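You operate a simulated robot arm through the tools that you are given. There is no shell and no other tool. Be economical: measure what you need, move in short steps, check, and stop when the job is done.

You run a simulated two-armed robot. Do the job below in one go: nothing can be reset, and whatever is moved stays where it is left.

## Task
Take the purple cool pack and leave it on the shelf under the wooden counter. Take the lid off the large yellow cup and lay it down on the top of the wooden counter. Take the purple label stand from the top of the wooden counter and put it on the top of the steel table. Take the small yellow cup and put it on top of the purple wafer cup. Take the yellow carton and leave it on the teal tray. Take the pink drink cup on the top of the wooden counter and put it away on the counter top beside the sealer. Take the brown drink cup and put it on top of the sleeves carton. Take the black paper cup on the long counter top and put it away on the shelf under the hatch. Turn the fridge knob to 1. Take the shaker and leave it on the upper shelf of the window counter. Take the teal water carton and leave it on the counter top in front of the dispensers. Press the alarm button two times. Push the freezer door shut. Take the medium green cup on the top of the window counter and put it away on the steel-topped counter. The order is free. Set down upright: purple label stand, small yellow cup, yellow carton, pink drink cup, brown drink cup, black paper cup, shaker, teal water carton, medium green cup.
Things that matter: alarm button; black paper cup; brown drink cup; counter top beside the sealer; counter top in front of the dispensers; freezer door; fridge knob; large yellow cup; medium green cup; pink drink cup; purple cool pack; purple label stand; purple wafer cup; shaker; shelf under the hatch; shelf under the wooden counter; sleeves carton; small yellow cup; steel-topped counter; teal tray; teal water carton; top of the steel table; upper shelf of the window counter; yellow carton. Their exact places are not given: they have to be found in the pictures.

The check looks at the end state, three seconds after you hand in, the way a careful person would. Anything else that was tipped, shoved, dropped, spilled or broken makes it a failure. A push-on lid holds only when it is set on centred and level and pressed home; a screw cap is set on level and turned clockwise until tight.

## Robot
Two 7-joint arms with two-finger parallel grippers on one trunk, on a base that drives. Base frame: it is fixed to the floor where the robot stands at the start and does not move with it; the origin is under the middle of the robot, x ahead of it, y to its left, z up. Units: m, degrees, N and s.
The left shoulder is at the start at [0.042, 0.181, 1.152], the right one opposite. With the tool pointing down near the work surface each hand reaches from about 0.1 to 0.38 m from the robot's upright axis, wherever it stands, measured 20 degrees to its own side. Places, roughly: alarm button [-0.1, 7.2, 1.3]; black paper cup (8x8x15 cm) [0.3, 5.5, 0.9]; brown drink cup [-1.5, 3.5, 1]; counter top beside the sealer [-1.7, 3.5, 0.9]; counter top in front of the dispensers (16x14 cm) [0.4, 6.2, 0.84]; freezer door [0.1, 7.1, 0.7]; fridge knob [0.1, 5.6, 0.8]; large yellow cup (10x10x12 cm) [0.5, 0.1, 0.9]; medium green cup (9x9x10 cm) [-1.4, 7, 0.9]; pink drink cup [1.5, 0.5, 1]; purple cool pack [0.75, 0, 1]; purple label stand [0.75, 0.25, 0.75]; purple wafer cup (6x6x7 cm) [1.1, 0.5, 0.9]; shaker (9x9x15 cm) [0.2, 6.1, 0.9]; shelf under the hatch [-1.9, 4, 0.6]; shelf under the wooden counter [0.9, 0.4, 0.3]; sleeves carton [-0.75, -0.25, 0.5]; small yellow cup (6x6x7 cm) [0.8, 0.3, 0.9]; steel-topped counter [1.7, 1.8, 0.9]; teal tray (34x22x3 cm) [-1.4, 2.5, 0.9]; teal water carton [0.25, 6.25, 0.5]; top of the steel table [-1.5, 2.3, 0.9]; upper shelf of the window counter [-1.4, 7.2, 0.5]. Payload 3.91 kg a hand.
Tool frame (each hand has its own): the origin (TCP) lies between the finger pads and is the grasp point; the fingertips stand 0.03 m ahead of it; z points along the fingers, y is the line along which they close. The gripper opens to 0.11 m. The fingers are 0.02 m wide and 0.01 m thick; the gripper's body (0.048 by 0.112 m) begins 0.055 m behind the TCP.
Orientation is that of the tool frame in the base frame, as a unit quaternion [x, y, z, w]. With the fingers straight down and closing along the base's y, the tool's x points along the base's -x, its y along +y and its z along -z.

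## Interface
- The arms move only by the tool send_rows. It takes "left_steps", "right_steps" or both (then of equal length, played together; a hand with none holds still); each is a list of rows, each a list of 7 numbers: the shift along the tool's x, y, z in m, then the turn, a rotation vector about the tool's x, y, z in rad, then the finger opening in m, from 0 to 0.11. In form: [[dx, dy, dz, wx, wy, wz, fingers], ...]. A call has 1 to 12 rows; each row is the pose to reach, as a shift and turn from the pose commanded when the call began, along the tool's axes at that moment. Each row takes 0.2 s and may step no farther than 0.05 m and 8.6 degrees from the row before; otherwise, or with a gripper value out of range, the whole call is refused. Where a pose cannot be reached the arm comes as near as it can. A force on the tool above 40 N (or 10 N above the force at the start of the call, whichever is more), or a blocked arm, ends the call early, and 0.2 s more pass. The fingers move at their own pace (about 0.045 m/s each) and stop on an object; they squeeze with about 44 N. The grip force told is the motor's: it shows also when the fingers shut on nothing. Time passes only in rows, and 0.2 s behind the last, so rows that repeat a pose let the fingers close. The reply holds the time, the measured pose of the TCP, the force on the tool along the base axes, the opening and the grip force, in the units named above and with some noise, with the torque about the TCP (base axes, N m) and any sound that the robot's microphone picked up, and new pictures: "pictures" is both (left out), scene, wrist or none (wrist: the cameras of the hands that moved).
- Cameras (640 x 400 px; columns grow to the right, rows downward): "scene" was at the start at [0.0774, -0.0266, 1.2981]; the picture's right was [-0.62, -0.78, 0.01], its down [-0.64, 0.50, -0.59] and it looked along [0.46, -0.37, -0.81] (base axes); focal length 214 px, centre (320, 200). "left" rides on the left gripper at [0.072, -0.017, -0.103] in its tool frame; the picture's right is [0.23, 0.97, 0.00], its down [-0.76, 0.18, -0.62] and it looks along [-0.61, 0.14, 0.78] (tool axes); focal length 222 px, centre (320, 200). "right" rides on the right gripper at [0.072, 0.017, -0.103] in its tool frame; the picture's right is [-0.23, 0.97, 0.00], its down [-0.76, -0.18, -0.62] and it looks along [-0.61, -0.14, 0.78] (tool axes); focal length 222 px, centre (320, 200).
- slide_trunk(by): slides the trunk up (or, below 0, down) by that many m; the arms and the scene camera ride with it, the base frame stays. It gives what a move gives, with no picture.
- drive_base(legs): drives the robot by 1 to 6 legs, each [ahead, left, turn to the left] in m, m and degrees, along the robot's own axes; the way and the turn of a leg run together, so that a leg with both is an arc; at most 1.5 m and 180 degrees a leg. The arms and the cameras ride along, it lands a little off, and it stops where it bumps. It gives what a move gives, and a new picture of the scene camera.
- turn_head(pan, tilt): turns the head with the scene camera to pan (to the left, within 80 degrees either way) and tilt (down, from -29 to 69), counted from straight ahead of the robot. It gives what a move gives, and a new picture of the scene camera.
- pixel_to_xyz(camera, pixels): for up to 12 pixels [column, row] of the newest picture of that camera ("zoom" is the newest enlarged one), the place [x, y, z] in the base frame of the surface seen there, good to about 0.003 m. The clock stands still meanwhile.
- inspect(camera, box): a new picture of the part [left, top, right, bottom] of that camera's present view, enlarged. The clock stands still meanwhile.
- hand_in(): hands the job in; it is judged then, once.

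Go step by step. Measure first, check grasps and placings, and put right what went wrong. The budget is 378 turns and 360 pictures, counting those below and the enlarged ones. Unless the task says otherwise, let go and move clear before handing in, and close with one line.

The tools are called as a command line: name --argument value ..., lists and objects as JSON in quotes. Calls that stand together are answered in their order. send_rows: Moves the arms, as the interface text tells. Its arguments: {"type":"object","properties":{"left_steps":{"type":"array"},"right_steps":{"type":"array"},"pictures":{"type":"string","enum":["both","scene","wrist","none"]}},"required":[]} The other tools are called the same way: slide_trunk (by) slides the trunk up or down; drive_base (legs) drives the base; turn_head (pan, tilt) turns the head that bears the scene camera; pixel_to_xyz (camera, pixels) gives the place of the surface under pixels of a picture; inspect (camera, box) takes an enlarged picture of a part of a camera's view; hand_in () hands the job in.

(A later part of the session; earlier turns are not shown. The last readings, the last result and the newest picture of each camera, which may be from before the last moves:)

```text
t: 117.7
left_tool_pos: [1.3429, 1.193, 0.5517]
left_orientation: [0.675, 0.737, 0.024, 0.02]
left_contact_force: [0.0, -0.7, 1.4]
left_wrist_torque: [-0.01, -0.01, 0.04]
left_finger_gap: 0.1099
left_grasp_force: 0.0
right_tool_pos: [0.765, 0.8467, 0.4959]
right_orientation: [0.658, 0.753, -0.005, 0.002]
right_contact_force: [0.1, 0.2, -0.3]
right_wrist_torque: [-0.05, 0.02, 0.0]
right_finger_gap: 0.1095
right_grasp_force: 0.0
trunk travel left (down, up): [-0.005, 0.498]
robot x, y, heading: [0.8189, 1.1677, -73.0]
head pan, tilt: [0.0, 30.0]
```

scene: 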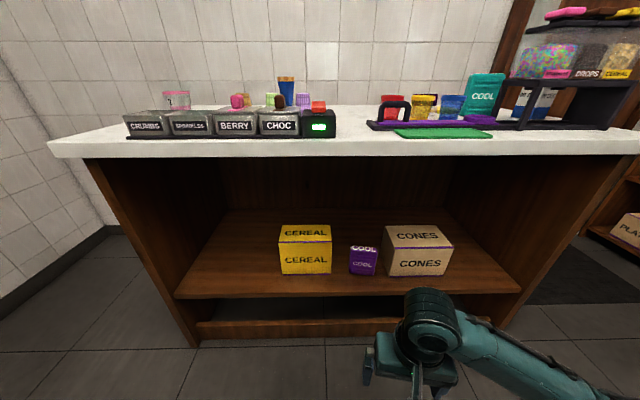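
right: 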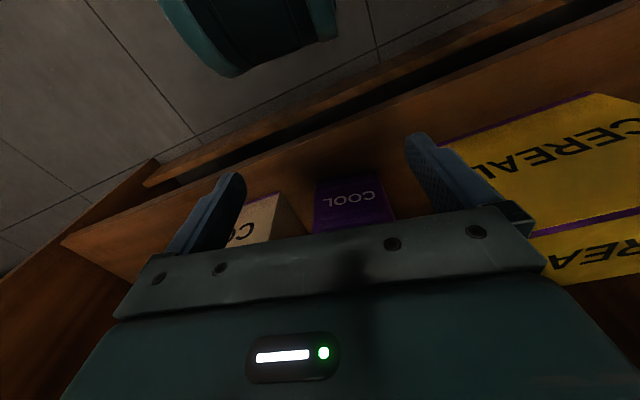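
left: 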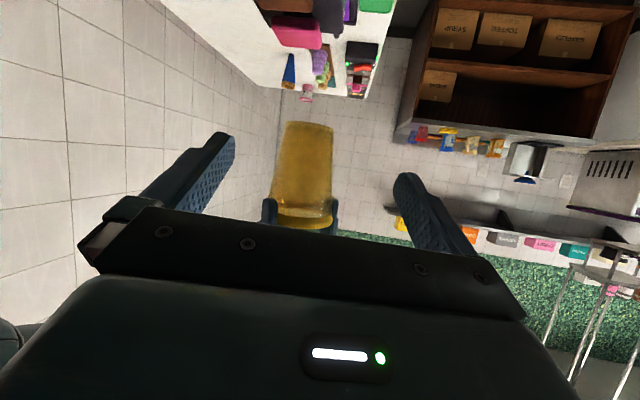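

Underside is 0.817, enough room. With the base backed off, set the left hand tool-down, turned 90°, in front of the carton; move the right hand aside.

send_rows --left_steps '[[-0.033, -0.032, 0.002, 0, 0, -0.148, 0.11], [-0.066, -0.064, 0.004, 0, 0, -0.296, 0.11], [-0.099, -0.097, 0.006, 0, 0, -0.444, 0.11], [-0.132, -0.129, 0.008, 0, 0, -0.592, 0.11], [-0.166, -0.161, 0.01, 0, 0, -0.74, 0.11], [-0.199, -0.193, 0.012, 0, 0, -0.888, 0.11], [-0.232, -0.226, 0.014, 0, 0, -1.036, 0.11], [-0.265, -0.258, 0.017, 0, 0, -1.184, 0.11], [-0.298, -0.29, 0.02, 0, 0, -1.332, 0.11], [-0.331, -0.322, 0.023, 0, 0, -1.48, 0.11], [-0.365, -0.355, 0.025, 0, 0, -1.628, 0.11], [-0.398, -0.387, 0.027, 0, 0, -1.776, 0.11]]' --right_steps '[[0, -0.02, 0, 0, 0, 0, 0.11], [0, -0.04, 0, 0, 0, 0, 0.11], [0, -0.06, 0, 0, 0, 0, 0.11], [0, -0.08, 0, 0, 0, 0, 0.11], [0, -0.1, 0, 0, 0, 0, 0.11], [0, -0.12, 0, 0, 0, 0, 0.11], [0, -0.14, 0, 0, 0, 0, 0.11], [0, -0.15, 0, 0, 0, 0, 0.11], [0, -0.15, 0, 0, 0, 0, 0.11], [0, -0.15, 0, 0, 0, 0, 0.11], [0, -0.15, 0, 0, 0, 0, 0.11], [0, -0.15, 0, 0, 0, 0, 0.11]]' --pictures "scene"

```text
t: 120.2
left_tool_pos: [0.9945, 0.7626, 0.4994]
left_orientation: [-0.148, 0.988, -0.001, 0.031]
left_contact_force: [0.7, -0.5, -0.7]
left_wrist_torque: [-0.03, -0.02, 0.04]
left_finger_gap: 0.11
left_grasp_force: 0.1
left hand out of reach, approached as far as the arm can: row 3, 4
right_tool_pos: [0.6149, 0.8272, 0.4964]
right_orientation: [0.658, 0.753, -0.005, 0.002]
right_contact_force: [0.5, 0.9, 0.2]
right_wrist_torque: [0.02, 0.02, 0.02]
right_finger_gap: 0.11
right_grasp_force: 0.1
trunk travel left (down, up): [-0.005, 0.498]
robot x, y, heading: [0.8168, 1.1632, -73.1]
head pan, tilt: [0.0, 30.0]
```

scene: 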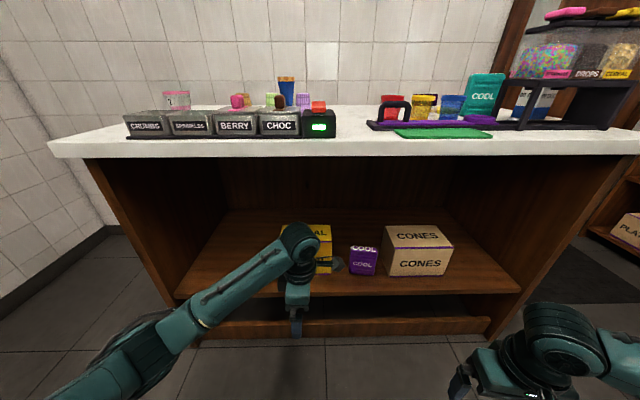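

Left hand is aligned (u 1.173, v 0.439) with a 3.5° tilt; level it, raise to z 0.53, then drive in over the carton.

send_rows --left_steps '[[0, 0, -0.015, -0.005, 0.03, 0, 0.11], [0, 0, -0.031, -0.011, 0.061, 0, 0.11], [0, 0, -0.031, -0.011, 0.061, 0, 0.11]]' --pictures "none"

drive_base --legs '[[0.24, 0, 0]]'

inspect --camera "left" --box '[0, 0, 640, 400]'

```text
t: 121.0
left_tool_pos: [0.9926, 0.7616, 0.5304]
left_orientation: [-0.147, 0.989, 0.0, 0.0]
left_contact_force: [0.2, 0.2, -0.4]
left_wrist_torque: [0.01, 0.01, -0.02]
left_finger_gap: 0.11
left_grasp_force: 0.0
right_tool_pos: [0.6151, 0.8268, 0.4944]
right_orientation: [0.657, 0.754, -0.005, 0.002]
right_contact_force: [0.0, -0.7, -0.7]
right_wrist_torque: [0.0, 0.01, 0.03]
right_finger_gap: 0.1099
right_grasp_force: 0.1
trunk travel left (down, up): [-0.005, 0.498]
robot x, y, heading: [0.8199, 1.1649, -73.2]
head pan, tilt: [0.0, 30.0]
```

```text
t: 122.8
left_tool_pos: [1.0603, 0.5332, 0.5305]
left_orientation: [-0.145, 0.989, 0.0, 0.0]
left_contact_force: [-0.9, -0.2, -0.6]
left_wrist_torque: [0.02, -0.05, 0.0]
left_finger_gap: 0.11
left_grasp_force: 0.0
right_tool_pos: [0.6822, 0.5983, 0.4955]
right_orientation: [0.659, 0.752, -0.005, 0.002]
right_contact_force: [-0.4, 0.1, 0.5]
right_wrist_torque: [-0.02, 0.03, 0.01]
right_finger_gap: 0.1101
right_grasp_force: 0.0
trunk travel left (down, up): [-0.005, 0.498]
robot x, y, heading: [0.8911, 0.9373, -73.6]
head pan, tilt: [0.0, 30.0]
```

scene: 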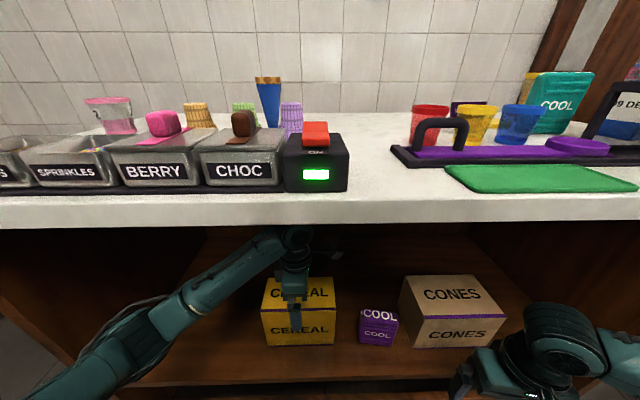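

```text
1.00 times, centred on (320, 200) of left
```

zoom: 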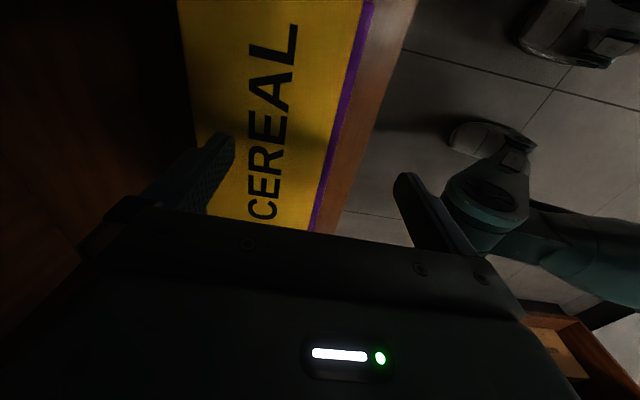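

pixel_to_xyz --camera "left" --pixels '[[335, 130], [350, 70], [200, 120], [190, 60], [270, 150]]'

pixel_to_xyz --camera "scene" --pixels '[[328, 303], [266, 306], [325, 280], [270, 280], [330, 330], [268, 330]]'

```text
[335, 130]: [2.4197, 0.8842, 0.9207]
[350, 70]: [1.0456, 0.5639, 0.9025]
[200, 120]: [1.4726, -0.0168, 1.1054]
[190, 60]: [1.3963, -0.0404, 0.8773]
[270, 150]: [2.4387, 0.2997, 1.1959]
```

```text
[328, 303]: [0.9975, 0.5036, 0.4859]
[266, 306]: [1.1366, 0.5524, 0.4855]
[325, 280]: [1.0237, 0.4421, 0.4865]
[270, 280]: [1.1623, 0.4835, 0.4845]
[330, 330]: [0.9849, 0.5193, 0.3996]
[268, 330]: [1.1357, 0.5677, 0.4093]
```

Projection in the left view puts the carton's centre ~4.2 cm ahead of the hand. Move forward and recheck.

send_rows --left_steps '[[0, -0.02, 0, 0, 0, 0, 0.11], [0, -0.042, 0, 0, 0, 0, 0.11], [0, -0.042, 0, 0, 0, 0, 0.11]]' --pictures "wrist"

inspect --camera "left" --box '[160, 40, 480, 240]'

```text
t: 123.6
left_tool_pos: [1.0722, 0.4918, 0.531]
left_orientation: [-0.145, 0.989, -0.001, 0.0]
left_contact_force: [-0.8, -0.3, -0.2]
left_wrist_torque: [0.0, 0.01, 0.0]
left_finger_gap: 0.11
left_grasp_force: 0.0
right_tool_pos: [0.6819, 0.599, 0.496]
right_orientation: [0.659, 0.752, -0.006, 0.002]
right_contact_force: [0.2, 0.0, -0.4]
right_wrist_torque: [-0.03, 0.0, -0.04]
right_finger_gap: 0.11
right_grasp_force: 0.1
trunk travel left (down, up): [-0.005, 0.498]
robot x, y, heading: [0.8886, 0.9402, -73.5]
head pan, tilt: [0.0, 30.0]
```

left: 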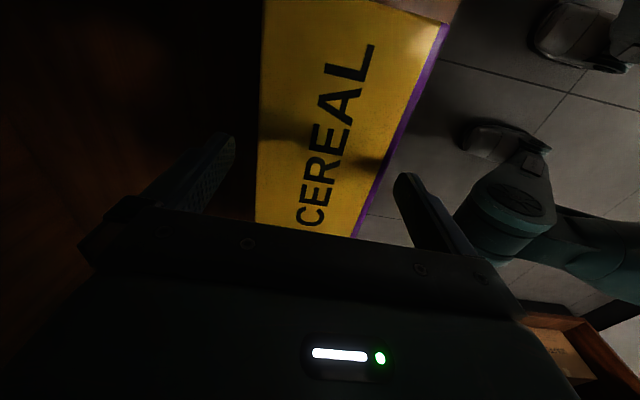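

```text
2.00 times, centred on (320, 140) of left
```

zoom: 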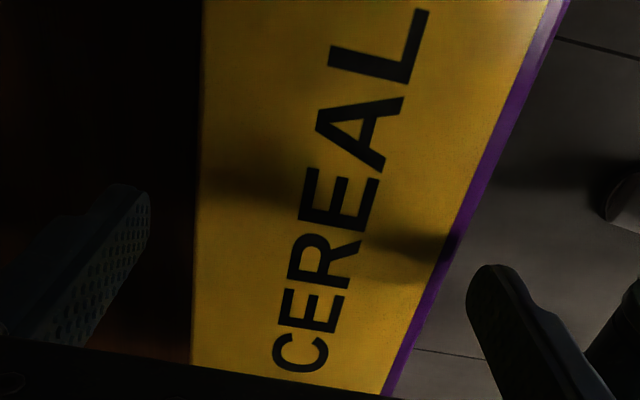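

Finger margins ≈11 mm back and ≈5 mm front; shift 3 mm outward, descend and close.

send_rows --left_steps '[[0, 0.003, 0, 0, 0, 0, 0.11], [0, 0.003, 0.03, 0, 0, 0, 0.11], [0, 0.003, 0.06, 0, 0, 0, 0.11], [0, 0.003, 0.088, 0, 0, 0, 0.11]]' --pictures "none"

```text
t: 124.6
left_tool_pos: [1.0738, 0.4945, 0.4419]
left_orientation: [-0.145, 0.989, 0.0, 0.0]
left_contact_force: [-0.8, 0.5, 0.0]
left_wrist_torque: [0.0, 0.0, -0.03]
left_finger_gap: 0.1099
left_grasp_force: 0.0
right_tool_pos: [0.6818, 0.5985, 0.4968]
right_orientation: [0.659, 0.752, -0.006, 0.002]
right_contact_force: [1.3, -0.1, -0.4]
right_wrist_torque: [0.0, 0.0, 0.01]
right_finger_gap: 0.1098
right_grasp_force: 0.0
trunk travel left (down, up): [-0.005, 0.498]
robot x, y, heading: [0.887, 0.937, -73.4]
head pan, tilt: [0.0, 30.0]
```

Clean descent. Close and lift 6 cm.

send_rows --left_steps '[[0, 0, 0, 0, 0, 0, 0.07], [0, 0, 0, 0, 0, 0, 0.07], [0, 0, 0, 0, 0, 0, 0.07], [0, 0, 0, 0, 0, 0, 0.07], [0, 0, -0.03, 0, 0, 0, 0.07], [0, 0, -0.06, 0, 0, 0, 0.07], [0, 0, -0.06, 0, 0, 0, 0.07]]' --pictures "scene"

```text
t: 126.2
left_tool_pos: [1.0724, 0.493, 0.5015]
left_orientation: [-0.145, 0.989, 0.0, 0.0]
left_contact_force: [-0.3, -0.4, -3.8]
left_wrist_torque: [0.0, 0.02, 0.01]
left_finger_gap: 0.1001
left_grasp_force: 43.6
right_tool_pos: [0.6837, 0.5989, 0.4963]
right_orientation: [0.658, 0.753, -0.006, 0.002]
right_contact_force: [-0.2, 0.6, -0.3]
right_wrist_torque: [-0.02, 0.0, 0.01]
right_finger_gap: 0.1098
right_grasp_force: 0.0
trunk travel left (down, up): [-0.005, 0.498]
robot x, y, heading: [0.8884, 0.9363, -73.4]
head pan, tilt: [0.0, 30.0]
```

scene: 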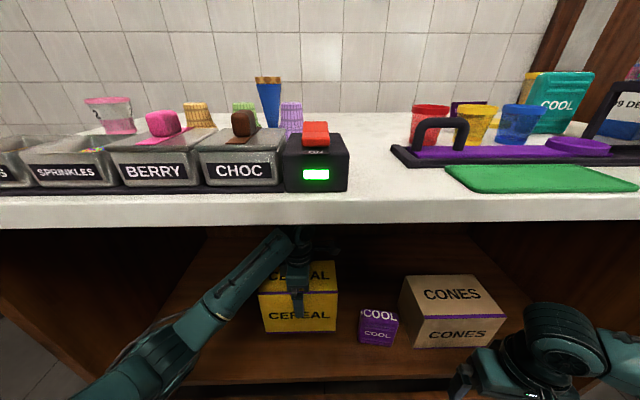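

Carton secured (gap 0.100). Back out, then raise the trunk.

drive_base --legs '[[-0.4, 0, 0]]'

slide_trunk --by 0.47

turn_head --pan 0 --tilt 45

```text
t: 128.7
left_tool_pos: [0.9559, 0.8766, 0.5015]
left_orientation: [-0.143, 0.99, 0.001, 0.0]
left_contact_force: [-1.3, 0.6, -4.3]
left_wrist_torque: [0.02, 0.03, 0.02]
left_finger_gap: 0.1001
left_grasp_force: 43.9
right_tool_pos: [0.5679, 0.9833, 0.4946]
right_orientation: [0.66, 0.751, -0.005, 0.003]
right_contact_force: [0.2, -0.6, 0.0]
right_wrist_torque: [0.0, 0.01, 0.0]
right_finger_gap: 0.1099
right_grasp_force: 0.1
trunk travel left (down, up): [-0.005, 0.498]
robot x, y, heading: [0.7737, 1.3257, -73.5]
head pan, tilt: [0.0, 30.0]
```

scene: 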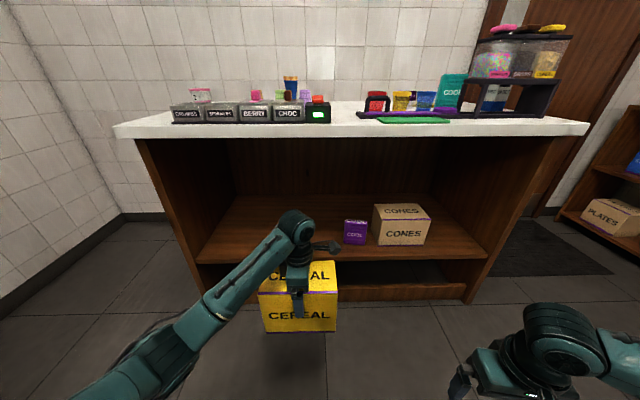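

```text
refused: 0.47 is not a number from -0.4 to 0.4
```

```text
t: 129.5
left_tool_pos: [0.9572, 0.8778, 0.5018]
left_orientation: [-0.143, 0.99, 0.0, 0.0]
left_contact_force: [-0.7, -0.4, -3.9]
left_wrist_torque: [0.02, 0.04, 0.0]
left_finger_gap: 0.1002
left_grasp_force: 44.1
right_tool_pos: [0.5675, 0.9829, 0.4954]
right_orientation: [0.659, 0.752, -0.005, 0.002]
right_contact_force: [-1.0, -0.6, 0.5]
right_wrist_torque: [0.0, -0.02, 0.02]
right_finger_gap: 0.1101
right_grasp_force: 0.0
trunk travel left (down, up): [-0.005, 0.498]
robot x, y, heading: [0.7769, 1.3223, -73.4]
head pan, tilt: [0.0, 45.0]
```

scene: 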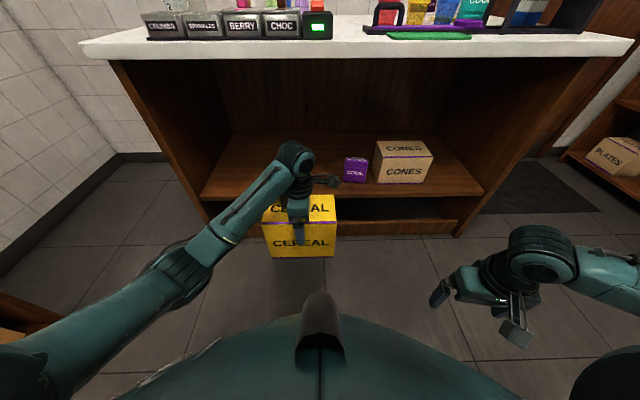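

slide_trunk --by 0.4

slide_trunk --by 0.07

```text
t: 133.3
left_tool_pos: [0.9564, 0.8776, 0.9007]
left_orientation: [-0.144, 0.99, -0.001, 0.0]
left_contact_force: [0.1, -0.7, -4.2]
left_wrist_torque: [-0.04, 0.03, 0.01]
left_finger_gap: 0.1003
left_grasp_force: 44.1
right_tool_pos: [0.5681, 0.9841, 0.8961]
right_orientation: [0.66, 0.751, -0.005, 0.003]
right_contact_force: [0.1, -0.1, -0.8]
right_wrist_torque: [0.01, -0.03, 0.01]
right_finger_gap: 0.1097
right_grasp_force: 0.0
trunk travel left (down, up): [-0.405, 0.098]
robot x, y, heading: [0.772, 1.3189, -73.7]
head pan, tilt: [0.0, 45.0]
```

```text
t: 134.4
left_tool_pos: [0.9558, 0.8764, 0.9718]
left_orientation: [-0.143, 0.99, 0.0, 0.0]
left_contact_force: [0.2, -0.3, -5.7]
left_wrist_torque: [0.04, 0.01, 0.01]
left_finger_gap: 0.1
left_grasp_force: 43.5
right_tool_pos: [0.568, 0.9843, 0.9652]
right_orientation: [0.66, 0.751, -0.005, 0.002]
right_contact_force: [0.2, -0.3, -0.1]
right_wrist_torque: [0.01, 0.02, 0.03]
right_finger_gap: 0.1101
right_grasp_force: 0.1
trunk travel left (down, up): [-0.475, 0.028]
robot x, y, heading: [0.7739, 1.321, -73.6]
head pan, tilt: [0.0, 45.0]
```

Park the left hand (carton) to the left and higher; raise the right hand.

send_rows --left_steps '[[-0.037, 0.02, -0.013, 0, 0, 0, 0.07], [-0.074, 0.04, -0.026, 0, 0, 0, 0.07], [-0.111, 0.06, -0.039, 0, 0, 0, 0.07], [-0.148, 0.08, -0.052, 0, 0, 0, 0.07], [-0.185, 0.1, -0.065, 0, 0, 0, 0.07], [-0.222, 0.12, -0.078, 0, 0, 0, 0.07], [-0.259, 0.14, -0.091, 0, 0, 0, 0.07], [-0.296, 0.16, -0.104, 0, 0, 0, 0.07], [-0.333, 0.18, -0.117, 0, 0, 0, 0.07], [-0.37, 0.2, -0.13, 0, 0, 0, 0.07]]' --right_steps '[[0, 0, -0.02, 0, 0, 0, 0.11], [0, 0, -0.04, 0, 0, 0, 0.11], [0, 0, -0.06, 0, 0, 0, 0.11], [0, 0, -0.08, 0, 0, 0, 0.11], [0, 0, -0.1, 0, 0, 0, 0.11], [0, 0, -0.12, 0, 0, 0, 0.11], [0, 0, -0.14, 0, 0, 0, 0.11], [0, 0, -0.16, 0, 0, 0, 0.11], [0, 0, -0.18, 0, 0, 0, 0.11], [0, 0, -0.2, 0, 0, 0, 0.11]]' --pictures "none"

drive_base --legs '[[0.35, -0.05, 0.5]]'

```text
t: 136.6
left_tool_pos: [1.255, 1.1755, 1.1014]
left_orientation: [-0.142, 0.99, 0.0, -0.002]
left_contact_force: [0.8, 0.8, -4.3]
left_wrist_torque: [-0.02, 0.02, 0.0]
left_finger_gap: 0.1
left_grasp_force: 44.0
right_tool_pos: [0.567, 0.9868, 1.1661]
right_orientation: [0.659, 0.752, -0.005, 0.003]
right_contact_force: [0.2, -0.4, 0.1]
right_wrist_torque: [-0.01, 0.01, 0.0]
right_finger_gap: 0.1099
right_grasp_force: 0.0
right hand out of reach, approached as far as the arm can: row 4, 5, 6
trunk travel left (down, up): [-0.475, 0.028]
robot x, y, heading: [0.7763, 1.3216, -73.5]
head pan, tilt: [0.0, 45.0]
```

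```text
t: 138.9
left_tool_pos: [1.3081, 0.832, 1.1013]
left_orientation: [-0.147, 0.989, 0.0, 0.0]
left_contact_force: [-0.2, -0.6, -4.5]
left_wrist_torque: [0.04, 0.03, 0.02]
left_finger_gap: 0.1001
left_grasp_force: 44.6
right_tool_pos: [0.6229, 0.6366, 1.1653]
right_orientation: [0.656, 0.755, -0.005, 0.002]
right_contact_force: [0.2, 0.1, -0.2]
right_wrist_torque: [0.01, -0.04, 0.01]
right_finger_gap: 0.1101
right_grasp_force: 0.3
trunk travel left (down, up): [-0.475, 0.028]
robot x, y, heading: [0.8273, 0.9769, -73.3]
head pan, tilt: [0.0, 45.0]
```

scene: 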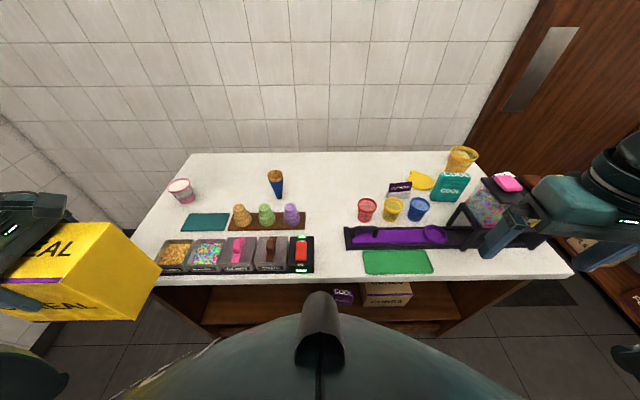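

Drive 8 cm closer and measure the small cups, the wafer cup and the label stand.

drive_base --legs '[[0.08, 0, 0]]'

inspect --camera "scene" --box '[340, 160, 480, 260]'

```text
t: 139.9
left_tool_pos: [1.3332, 0.7544, 1.1021]
left_orientation: [-0.147, 0.989, 0.0, 0.0]
left_contact_force: [0.9, -0.5, -4.2]
left_wrist_torque: [-0.01, 0.06, -0.05]
left_finger_gap: 0.1005
left_grasp_force: 43.9
right_tool_pos: [0.6454, 0.5586, 1.165]
right_orientation: [0.656, 0.755, -0.004, 0.002]
right_contact_force: [-0.2, -0.6, -0.4]
right_wrist_torque: [-0.02, 0.02, -0.03]
right_finger_gap: 0.1101
right_grasp_force: 0.0
trunk travel left (down, up): [-0.475, 0.028]
robot x, y, heading: [0.8495, 0.8992, -72.9]
head pan, tilt: [0.0, 45.0]
```

scene: 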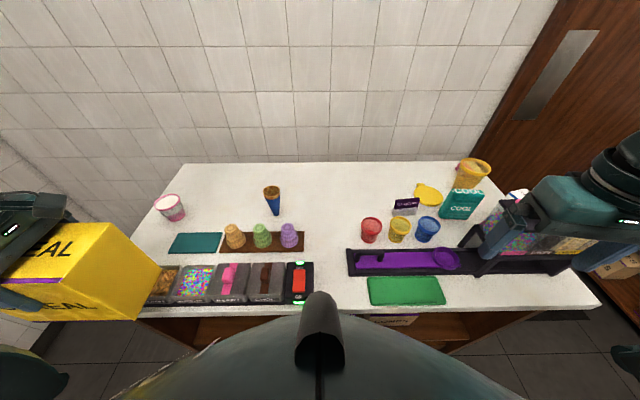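

```text
4.00 times, centred on (410, 210) of scene
```

zoom: 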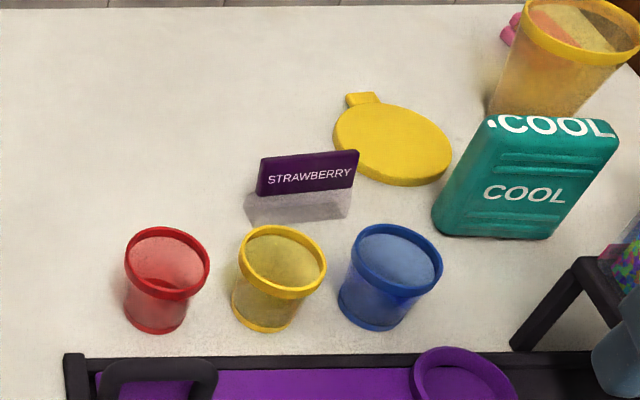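

pixel_to_xyz --camera "scene" --pixels '[[390, 225], [411, 224], [400, 217], [400, 232], [398, 242], [382, 225], [418, 225], [372, 218], [290, 225], [289, 232], [290, 243], [290, 228]]'

pixel_to_xyz --camera "scene" --pixels '[[395, 200], [417, 198], [396, 212], [417, 210], [405, 205], [405, 214], [262, 230], [285, 222], [296, 222], [164, 200], [182, 202], [170, 196]]'

inspect --camera "scene" --box '[140, 170, 320, 290]'

```text
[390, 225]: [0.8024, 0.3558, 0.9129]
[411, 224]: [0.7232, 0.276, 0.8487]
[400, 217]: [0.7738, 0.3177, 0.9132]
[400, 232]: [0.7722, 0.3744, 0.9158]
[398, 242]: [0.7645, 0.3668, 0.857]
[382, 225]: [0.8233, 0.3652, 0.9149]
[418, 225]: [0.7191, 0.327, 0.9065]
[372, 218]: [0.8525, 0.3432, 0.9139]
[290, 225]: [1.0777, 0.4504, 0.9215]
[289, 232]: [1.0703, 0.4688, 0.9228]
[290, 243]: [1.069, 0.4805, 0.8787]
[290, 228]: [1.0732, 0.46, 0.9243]
```

```text
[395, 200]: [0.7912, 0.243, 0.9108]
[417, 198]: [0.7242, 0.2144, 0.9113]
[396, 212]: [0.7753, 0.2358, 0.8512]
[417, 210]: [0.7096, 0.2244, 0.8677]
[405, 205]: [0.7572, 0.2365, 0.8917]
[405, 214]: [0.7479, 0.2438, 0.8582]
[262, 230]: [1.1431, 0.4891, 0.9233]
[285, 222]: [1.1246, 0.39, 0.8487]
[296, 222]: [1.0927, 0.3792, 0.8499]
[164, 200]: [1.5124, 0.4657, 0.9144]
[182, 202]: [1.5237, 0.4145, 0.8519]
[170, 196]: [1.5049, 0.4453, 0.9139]
```

```text
3.33 times, centred on (230, 230) of scene
```

zoom: 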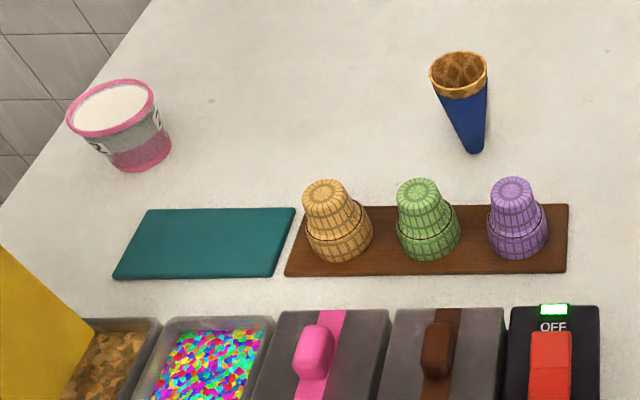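

Small yellow cup: centre ≈(0.775,0.346), rim z 0.914; wafer cup top ≈(1.074,0.459,0.9235). Move the right hand above the cup with fingers closing across the row.

send_rows --right_steps '[[-0.023, 0.01, 0.01, 0, 0, 0.141, 0.11], [-0.046, 0.02, 0.02, 0, 0, 0.282, 0.11], [-0.069, 0.03, 0.03, 0, 0, 0.423, 0.11], [-0.091, 0.04, 0.04, 0, 0, 0.564, 0.11], [-0.114, 0.05, 0.05, 0, 0, 0.705, 0.11], [-0.137, 0.059, 0.06, 0, 0, 0.846, 0.11], [-0.16, 0.069, 0.07, 0, 0, 0.987, 0.11], [-0.183, 0.079, 0.08, 0, 0, 1.128, 0.11], [-0.206, 0.089, 0.09, 0, 0, 1.269, 0.11], [-0.2287, 0.0988, 0.1, 0, 0, 1.41, 0.11], [-0.2287, 0.0988, 0.1, 0, 0, 1.41, 0.11]]' --pictures "wrist"

```text
t: 142.3
left_tool_pos: [1.3324, 0.7562, 1.1012]
left_orientation: [-0.148, 0.989, 0.001, 0.0]
left_contact_force: [0.6, -0.1, -4.8]
left_wrist_torque: [0.02, -0.01, -0.02]
left_finger_gap: 0.1002
left_grasp_force: 43.9
right_tool_pos: [0.7737, 0.3454, 1.0683]
right_orientation: [0.989, 0.149, -0.002, 0.004]
right_contact_force: [0.2, 0.1, 0.4]
right_wrist_torque: [0.03, -0.01, -0.02]
right_finger_gap: 0.11
right_grasp_force: 0.2
trunk travel left (down, up): [-0.475, 0.028]
robot x, y, heading: [0.8505, 0.8966, -73.0]
head pan, tilt: [0.0, 45.0]
```

right: 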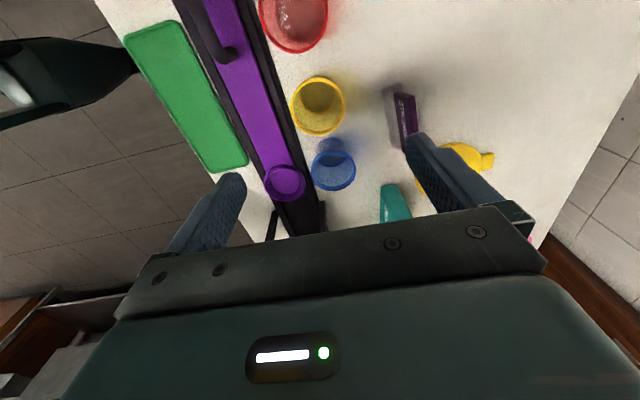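

Well aligned ((318,105) vs expected (320,109)). Check the purple rail's height beside the left finger.

pixel_to_xyz --camera "right" --pixels '[[275, 105], [285, 105], [260, 105], [293, 105], [225, 40], [405, 95], [400, 130]]'

pixel_to_xyz --camera "scene" --pixels '[[395, 252], [395, 262], [362, 260], [440, 255]]'

```text
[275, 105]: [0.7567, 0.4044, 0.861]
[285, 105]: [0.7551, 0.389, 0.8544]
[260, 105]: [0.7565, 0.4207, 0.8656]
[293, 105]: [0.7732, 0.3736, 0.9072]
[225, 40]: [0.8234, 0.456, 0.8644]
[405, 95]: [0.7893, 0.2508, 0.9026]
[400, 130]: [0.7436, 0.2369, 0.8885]
```

```text
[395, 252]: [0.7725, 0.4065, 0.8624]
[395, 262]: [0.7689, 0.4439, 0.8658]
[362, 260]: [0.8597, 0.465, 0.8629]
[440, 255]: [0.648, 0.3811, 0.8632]
```

Rail top ≤0.866, so tips at ≈0.878 clear it. Descend with opening 0.09 and grip.

send_rows --right_steps '[[0, 0, 0.05, 0, 0, 0, 0.09], [0, 0, 0.1, 0, 0, 0, 0.09], [0, 0, 0.14, 0, 0, 0, 0.09], [0, 0, 0.16, 0, 0, 0, 0.09], [0, 0, 0.16, 0, 0, 0, 0.04], [0, 0, 0.16, 0, 0, 0, 0.04], [0, 0, 0.16, 0, 0, 0, 0.04], [0, 0, 0.16, 0, 0, 0, 0.04]]' --pictures "wrist"

```text
t: 144.2
left_tool_pos: [1.3321, 0.7555, 1.1014]
left_orientation: [-0.148, 0.989, -0.001, -0.001]
left_contact_force: [0.3, -0.4, -4.0]
left_wrist_torque: [-0.02, 0.0, 0.01]
left_finger_gap: 0.1002
left_grasp_force: 44.5
right_tool_pos: [0.7733, 0.344, 0.9057]
right_orientation: [0.989, 0.15, -0.003, 0.005]
right_contact_force: [-0.1, -0.1, -0.2]
right_wrist_torque: [0.0, -0.01, -0.01]
right_finger_gap: 0.0573
right_grasp_force: 44.0
trunk travel left (down, up): [-0.475, 0.028]
robot x, y, heading: [0.8525, 0.8989, -72.8]
head pan, tilt: [0.0, 45.0]
```

right: 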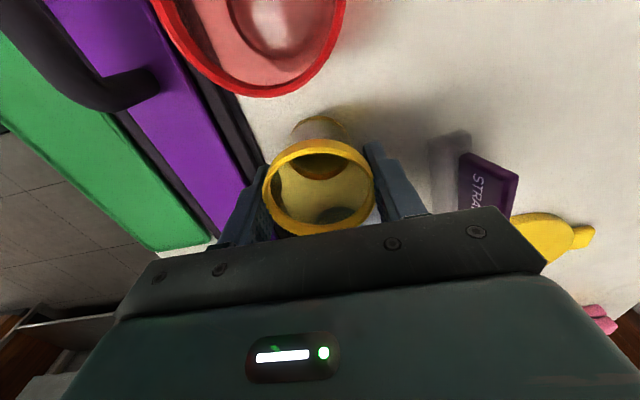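

Gripped. Lift and carry above the wafer cup.

send_rows --right_steps '[[0, 0, -0.045, 0, 0, 0, 0.04], [0, 0, -0.09, 0, 0, 0, 0.04], [0, 0, -0.13, 0, 0, 0, 0.04], [0.045, -0.003, -0.14, 0, 0, 0, 0.04], [0.09, -0.006, -0.14, 0, 0, 0, 0.04], [0.137, -0.009, -0.14, 0, 0, 0, 0.04], [0.184, -0.012, -0.14, 0, 0, 0, 0.04], [0.23, -0.015, -0.14, 0, 0, 0, 0.04], [0.277, -0.018, -0.14, 0, 0, 0, 0.04], [0.3216, -0.0204, -0.14, 0, 0, 0, 0.04], [0.3216, -0.0204, -0.14, 0, 0, 0, 0.04]]'

inspect --camera "right" --box '[180, 40, 460, 240]'

```text
t: 146.6
left_tool_pos: [1.3329, 0.7554, 1.102]
left_orientation: [-0.149, 0.989, 0.0, 0.001]
left_contact_force: [-0.5, 0.1, -4.8]
left_wrist_torque: [0.01, -0.03, -0.04]
left_finger_gap: 0.1
left_grasp_force: 43.9
right_tool_pos: [1.077, 0.46, 1.0454]
right_orientation: [0.989, 0.149, -0.002, 0.006]
right_contact_force: [1.5, 0.6, -0.8]
right_wrist_torque: [0.02, 0.01, 0.03]
right_finger_gap: 0.0571
right_grasp_force: 43.9
trunk travel left (down, up): [-0.475, 0.028]
robot x, y, heading: [0.851, 0.8969, -72.9]
head pan, tilt: [0.0, 45.0]
```

scene: 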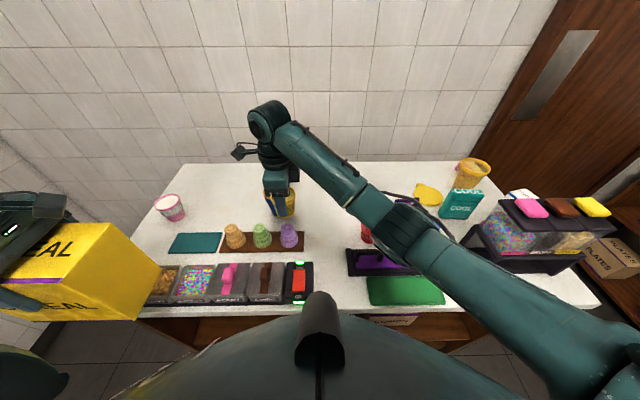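
right: 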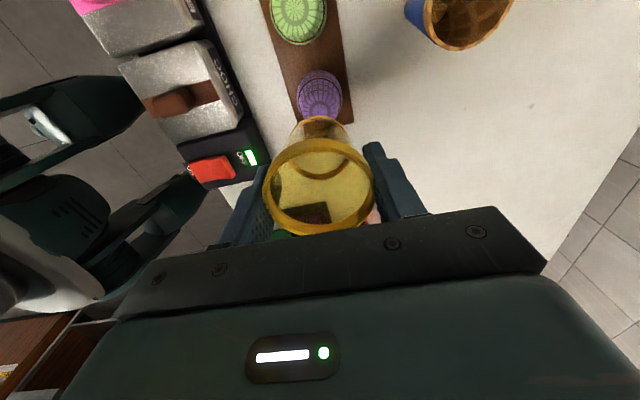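

```text
2.00 times, centred on (320, 140) of right
```

zoom: 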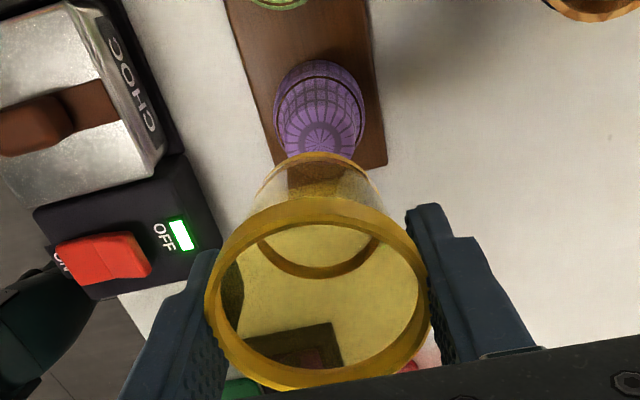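

Cup axis and wafer-cup top line up (both +8–9 mm in x_tool). Lower onto it gently.

send_rows --right_steps '[[0, 0, 0.03, 0, 0, 0, 0.04], [0, 0, 0.054, 0, 0, 0, 0.04], [0, 0, 0.058, 0, 0, 0, 0.04], [0, 0, 0.061, 0, 0, 0, 0.04], [0, 0, 0.063, 0, 0, 0, 0.04]]' --pictures "none"

inspect --camera "scene" --box '[230, 170, 340, 270]'

```text
t: 147.8
left_tool_pos: [1.3329, 0.755, 1.1013]
left_orientation: [-0.148, 0.989, 0.0, 0.0]
left_contact_force: [-0.3, -0.2, -4.0]
left_wrist_torque: [0.01, -0.01, -0.01]
left_finger_gap: 0.0996
left_grasp_force: 43.7
right_tool_pos: [1.0765, 0.4593, 0.9808]
right_orientation: [0.989, 0.15, -0.003, 0.004]
right_contact_force: [0.0, 0.9, 0.4]
right_wrist_torque: [0.0, 0.0, 0.01]
right_finger_gap: 0.0572
right_grasp_force: 43.9
trunk travel left (down, up): [-0.475, 0.028]
robot x, y, heading: [0.8499, 0.8957, -73.0]
head pan, tilt: [0.0, 45.0]
```

```text
4.00 times, centred on (285, 220) of scene
```

zoom: 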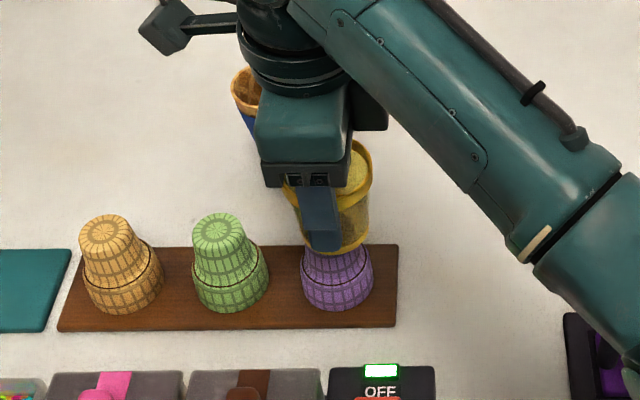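

Visually stacked; press down a hair for contact, then release and rise.

send_rows --right_steps '[[0, 0, 0.002, 0, 0, 0, 0.04], [0, 0, 0.004, 0, 0, 0, 0.04], [0, 0, 0.004, 0, 0, 0, 0.04]]' --pictures "none"

```text
t: 148.6
left_tool_pos: [1.3317, 0.7567, 1.1017]
left_orientation: [-0.147, 0.989, 0.0, 0.0]
left_contact_force: [-0.3, -0.4, -4.3]
left_wrist_torque: [0.03, 0.02, -0.01]
left_finger_gap: 0.0999
left_grasp_force: 43.9
right_tool_pos: [1.0777, 0.4611, 0.979]
right_orientation: [0.989, 0.149, -0.002, 0.006]
right_contact_force: [0.3, -0.8, 7.0]
right_wrist_torque: [-0.13, 0.0, -0.01]
right_finger_gap: 0.0573
right_grasp_force: 43.6
trunk travel left (down, up): [-0.475, 0.028]
robot x, y, heading: [0.8506, 0.8967, -73.1]
head pan, tilt: [0.0, 45.0]
```

send_rows --right_steps '[[0, 0, -0.002, 0, 0, 0, 0.04], [0, 0, -0.002, 0, 0, 0, 0.06], [0, 0, -0.002, 0, 0, 0, 0.075], [0, 0, -0.002, 0, 0, 0, 0.085], [0, 0, -0.002, 0, 0, 0, 0.085], [0, 0, -0.03, 0, 0, 0, 0.085], [0, 0, -0.07, 0, 0, 0, 0.085], [0, 0, -0.11, 0, 0, 0, 0.085], [-0.04, 0, -0.11, 0, 0, 0, 0.085], [-0.08, 0, -0.11, 0, 0, 0, 0.085]]' --pictures "scene"

inspect --camera "scene" --box '[230, 170, 340, 270]'

```text
t: 150.8
left_tool_pos: [1.3315, 0.7556, 1.1011]
left_orientation: [-0.148, 0.989, 0.0, 0.0]
left_contact_force: [0.1, -0.2, -4.0]
left_wrist_torque: [-0.01, -0.01, 0.01]
left_finger_gap: 0.1
left_grasp_force: 43.9
right_tool_pos: [0.9997, 0.4377, 1.0905]
right_orientation: [0.989, 0.149, -0.003, 0.005]
right_contact_force: [0.1, -0.2, -0.7]
right_wrist_torque: [0.04, -0.01, -0.03]
right_finger_gap: 0.085
right_grasp_force: 0.1
trunk travel left (down, up): [-0.475, 0.028]
robot x, y, heading: [0.8472, 0.9003, -72.9]
head pan, tilt: [0.0, 45.0]
```

scene: 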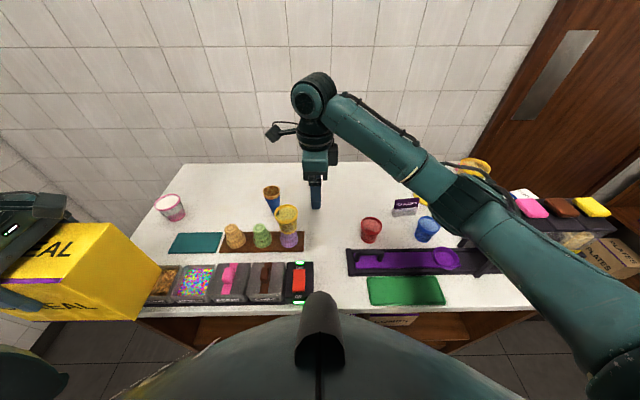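

```text
4.00 times, centred on (285, 220) of scene
```

zoom: 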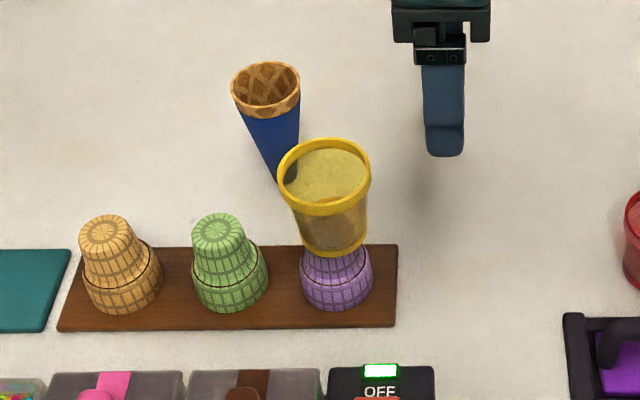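

The yellow cup stands on the wafer cup. Move the right hand over the label stand and look at its shape.

send_rows --right_steps '[[-0.04, 0.017, 0, 0, 0, 0, 0.085], [-0.08, 0.034, 0, 0, 0, 0, 0.085], [-0.12, 0.051, 0, 0, 0, 0, 0.085], [-0.16, 0.068, 0, 0, 0, 0, 0.085], [-0.2, 0.085, 0, 0, 0, -0.03, 0.085], [-0.24, 0.102, 0.01, 0, 0, -0.06, 0.085], [-0.275, 0.117, 0.03, 0, 0, -0.1, 0.085], [-0.293, 0.1246, 0.05, 0, 0, -0.1, 0.085]]' --pictures "wrist"

inspect --camera "right" --box '[240, 60, 400, 180]'

inspect --camera "scene" --box '[370, 180, 450, 230]'

```text
t: 152.6
left_tool_pos: [1.3315, 0.7559, 1.1014]
left_orientation: [-0.148, 0.989, -0.001, 0.0]
left_contact_force: [1.6, -0.9, -4.3]
left_wrist_torque: [-0.02, 0.02, -0.01]
left_finger_gap: 0.1
left_grasp_force: 43.4
right_tool_pos: [0.7587, 0.2318, 1.0415]
right_orientation: [0.98, 0.199, -0.003, 0.004]
right_contact_force: [0.7, 0.2, -0.7]
right_wrist_torque: [-0.05, 0.0, -0.01]
right_finger_gap: 0.0852
right_grasp_force: 0.2
trunk travel left (down, up): [-0.475, 0.028]
robot x, y, heading: [0.8509, 0.8968, -73.0]
head pan, tilt: [0.0, 45.0]
```

right: 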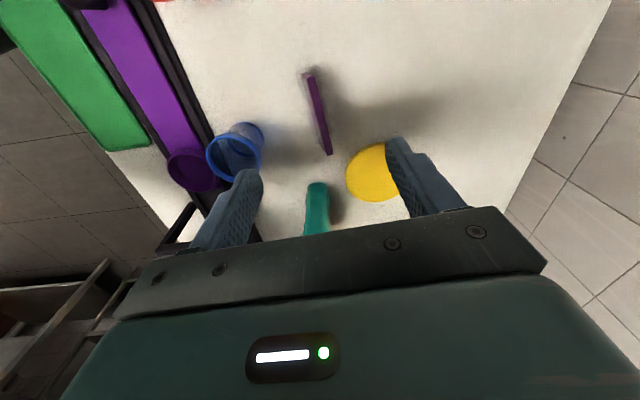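

```text
3.33 times, centred on (320, 120) of right
```

zoom: 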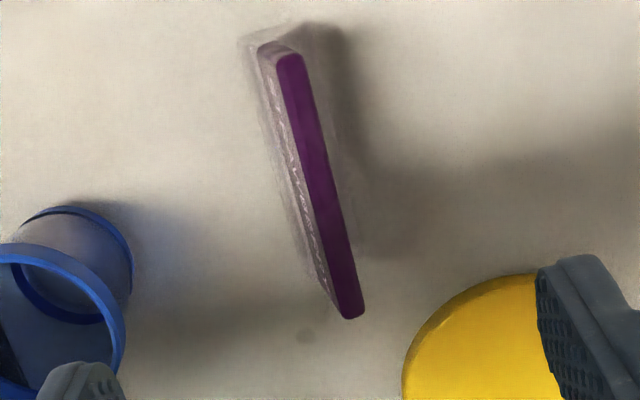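

```text
8.00 times, centred on (410, 205) of scene
```

zoom: 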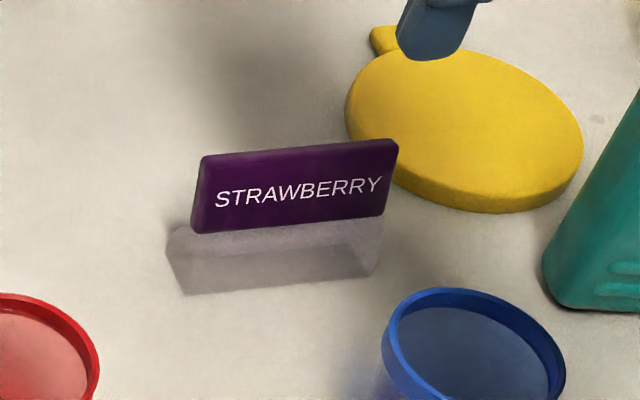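

Plate is vertical, ~7 mm thick, aligned with the fingers and centred. Descend with opening 0.05 and grip the plate above its clear base.

send_rows --right_steps '[[0, 0, 0.03, 0, 0, 0, 0.05], [0, 0, 0.07, 0, 0, 0, 0.05], [0, 0, 0.11, 0, 0, 0, 0.05], [0, 0, 0.1335, 0, 0, 0, 0.05], [0, 0, 0.1335, 0, 0, 0, 0.0], [0, 0, 0.1335, 0, 0, 0, 0.0], [0, 0, 0.1335, 0, 0, 0, 0.0], [0, 0, 0.1, 0, 0, 0, 0.0], [0, 0, 0.05, 0, 0, 0, 0.0]]' --pictures "wrist"

```text
t: 154.6
left_tool_pos: [1.3326, 0.7553, 1.1014]
left_orientation: [-0.147, 0.989, 0.0, 0.0]
left_contact_force: [-0.5, -0.3, -4.9]
left_wrist_torque: [-0.01, 0.0, -0.02]
left_finger_gap: 0.0999
left_grasp_force: 44.2
right_tool_pos: [0.7567, 0.2306, 0.9911]
right_orientation: [0.98, 0.199, -0.003, 0.005]
right_contact_force: [0.1, 0.9, -2.1]
right_wrist_torque: [0.0, -0.01, 0.02]
right_finger_gap: 0.0111
right_grasp_force: 44.0
trunk travel left (down, up): [-0.475, 0.028]
robot x, y, heading: [0.8488, 0.9008, -73.1]
head pan, tilt: [0.0, 45.0]
```

right: 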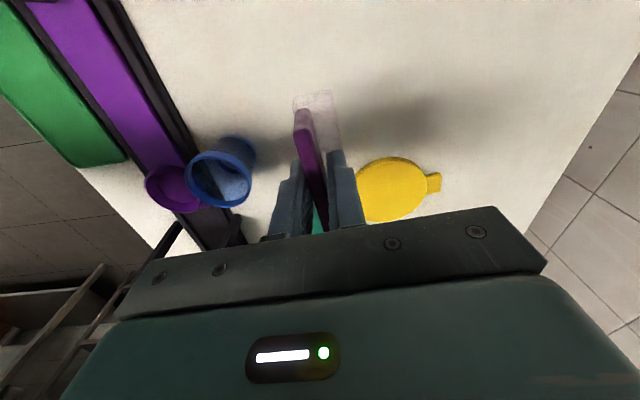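

Stand gripped. Lift, tuck in, back off and turn toward the steel table.

send_rows --right_steps '[[0, 0, -0.045, 0, 0, 0, 0.0], [0, 0, -0.09, 0, 0, 0, 0.0], [0, 0, -0.13, 0, 0, 0, 0.0], [0, -0.02, -0.17, 0, 0, 0, 0.0], [0.005, -0.065, -0.17, 0, 0, 0, 0.0], [0.01, -0.11, -0.17, 0, 0, 0, 0.0], [0.015, -0.155, -0.17, 0, 0, 0, 0.0], [0.02, -0.2, -0.17, 0, 0, 0, 0.0], [0.025, -0.24, -0.17, 0, 0, 0, 0.0], [0.03, -0.278, -0.17, 0, 0, 0, 0.0]]' --pictures "none"

drive_base --legs '[[-0.5, 0, 0], [0, 0, -130]]'

turn_head --pan 0 --tilt 20

```text
t: 156.8
left_tool_pos: [1.3308, 0.7552, 1.102]
left_orientation: [-0.147, 0.989, 0.0, 0.0]
left_contact_force: [0.2, 0.2, -4.6]
left_wrist_torque: [0.0, 0.01, 0.02]
left_finger_gap: 0.1
left_grasp_force: 43.8
right_tool_pos: [0.675, 0.4999, 1.1557]
right_orientation: [0.98, 0.198, -0.003, 0.004]
right_contact_force: [-0.1, -0.4, -1.8]
right_wrist_torque: [0.0, 0.03, -0.03]
right_finger_gap: 0.0109
right_grasp_force: 43.6
trunk travel left (down, up): [-0.475, 0.028]
robot x, y, heading: [0.8492, 0.8991, -73.1]
head pan, tilt: [0.0, 45.0]
```

```text
t: 165.1
left_tool_pos: [0.2786, 1.1081, 1.1015]
left_orientation: [0.841, 0.541, 0.0, 0.0]
left_contact_force: [-0.4, 0.2, -4.8]
left_wrist_torque: [-0.03, -0.01, -0.01]
left_finger_gap: 0.0999
left_grasp_force: 43.6
right_tool_pos: [0.5221, 1.77, 1.1565]
right_orientation: [-0.584, 0.812, 0.006, -0.001]
right_contact_force: [-0.2, 0.0, -1.1]
right_wrist_torque: [-0.01, 0.01, -0.01]
right_finger_gap: 0.0093
right_grasp_force: 44.6
trunk travel left (down, up): [-0.475, 0.028]
robot x, y, heading: [0.7031, 1.3743, 155.4]
head pan, tilt: [0.0, 45.0]
```

scene: 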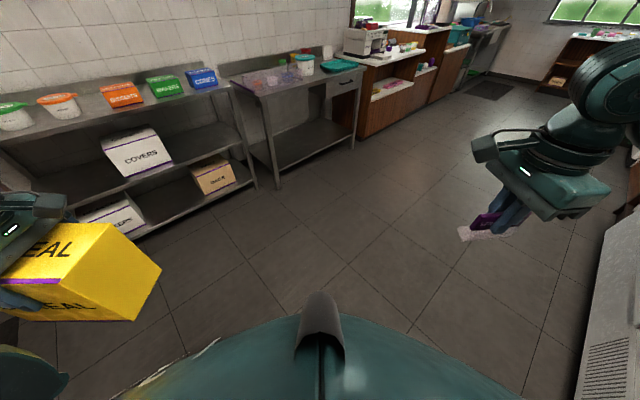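

```text
t: 166.0
left_tool_pos: [0.2803, 1.1073, 1.1008]
left_orientation: [0.841, 0.54, 0.0, 0.0]
left_contact_force: [0.6, -0.2, -4.3]
left_wrist_torque: [0.03, -0.01, 0.01]
left_finger_gap: 0.0997
left_grasp_force: 44.0
right_tool_pos: [0.5216, 1.7711, 1.1559]
right_orientation: [-0.584, 0.812, 0.006, 0.001]
right_contact_force: [0.5, 0.3, -0.4]
right_wrist_torque: [-0.02, 0.01, 0.03]
right_finger_gap: 0.0093
right_grasp_force: 44.1
trunk travel left (down, up): [-0.475, 0.028]
robot x, y, heading: [0.704, 1.3745, 155.5]
head pan, tilt: [0.0, 20.0]
```

scene: 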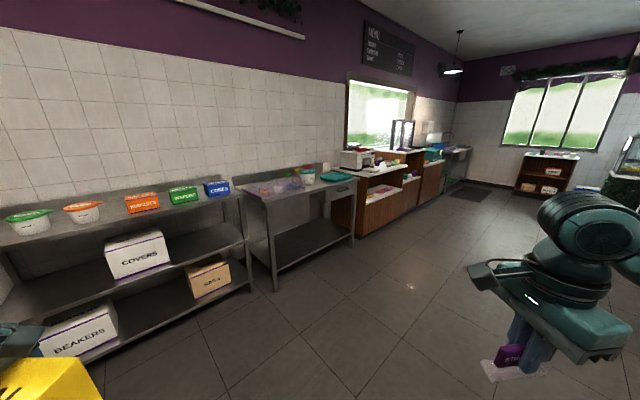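

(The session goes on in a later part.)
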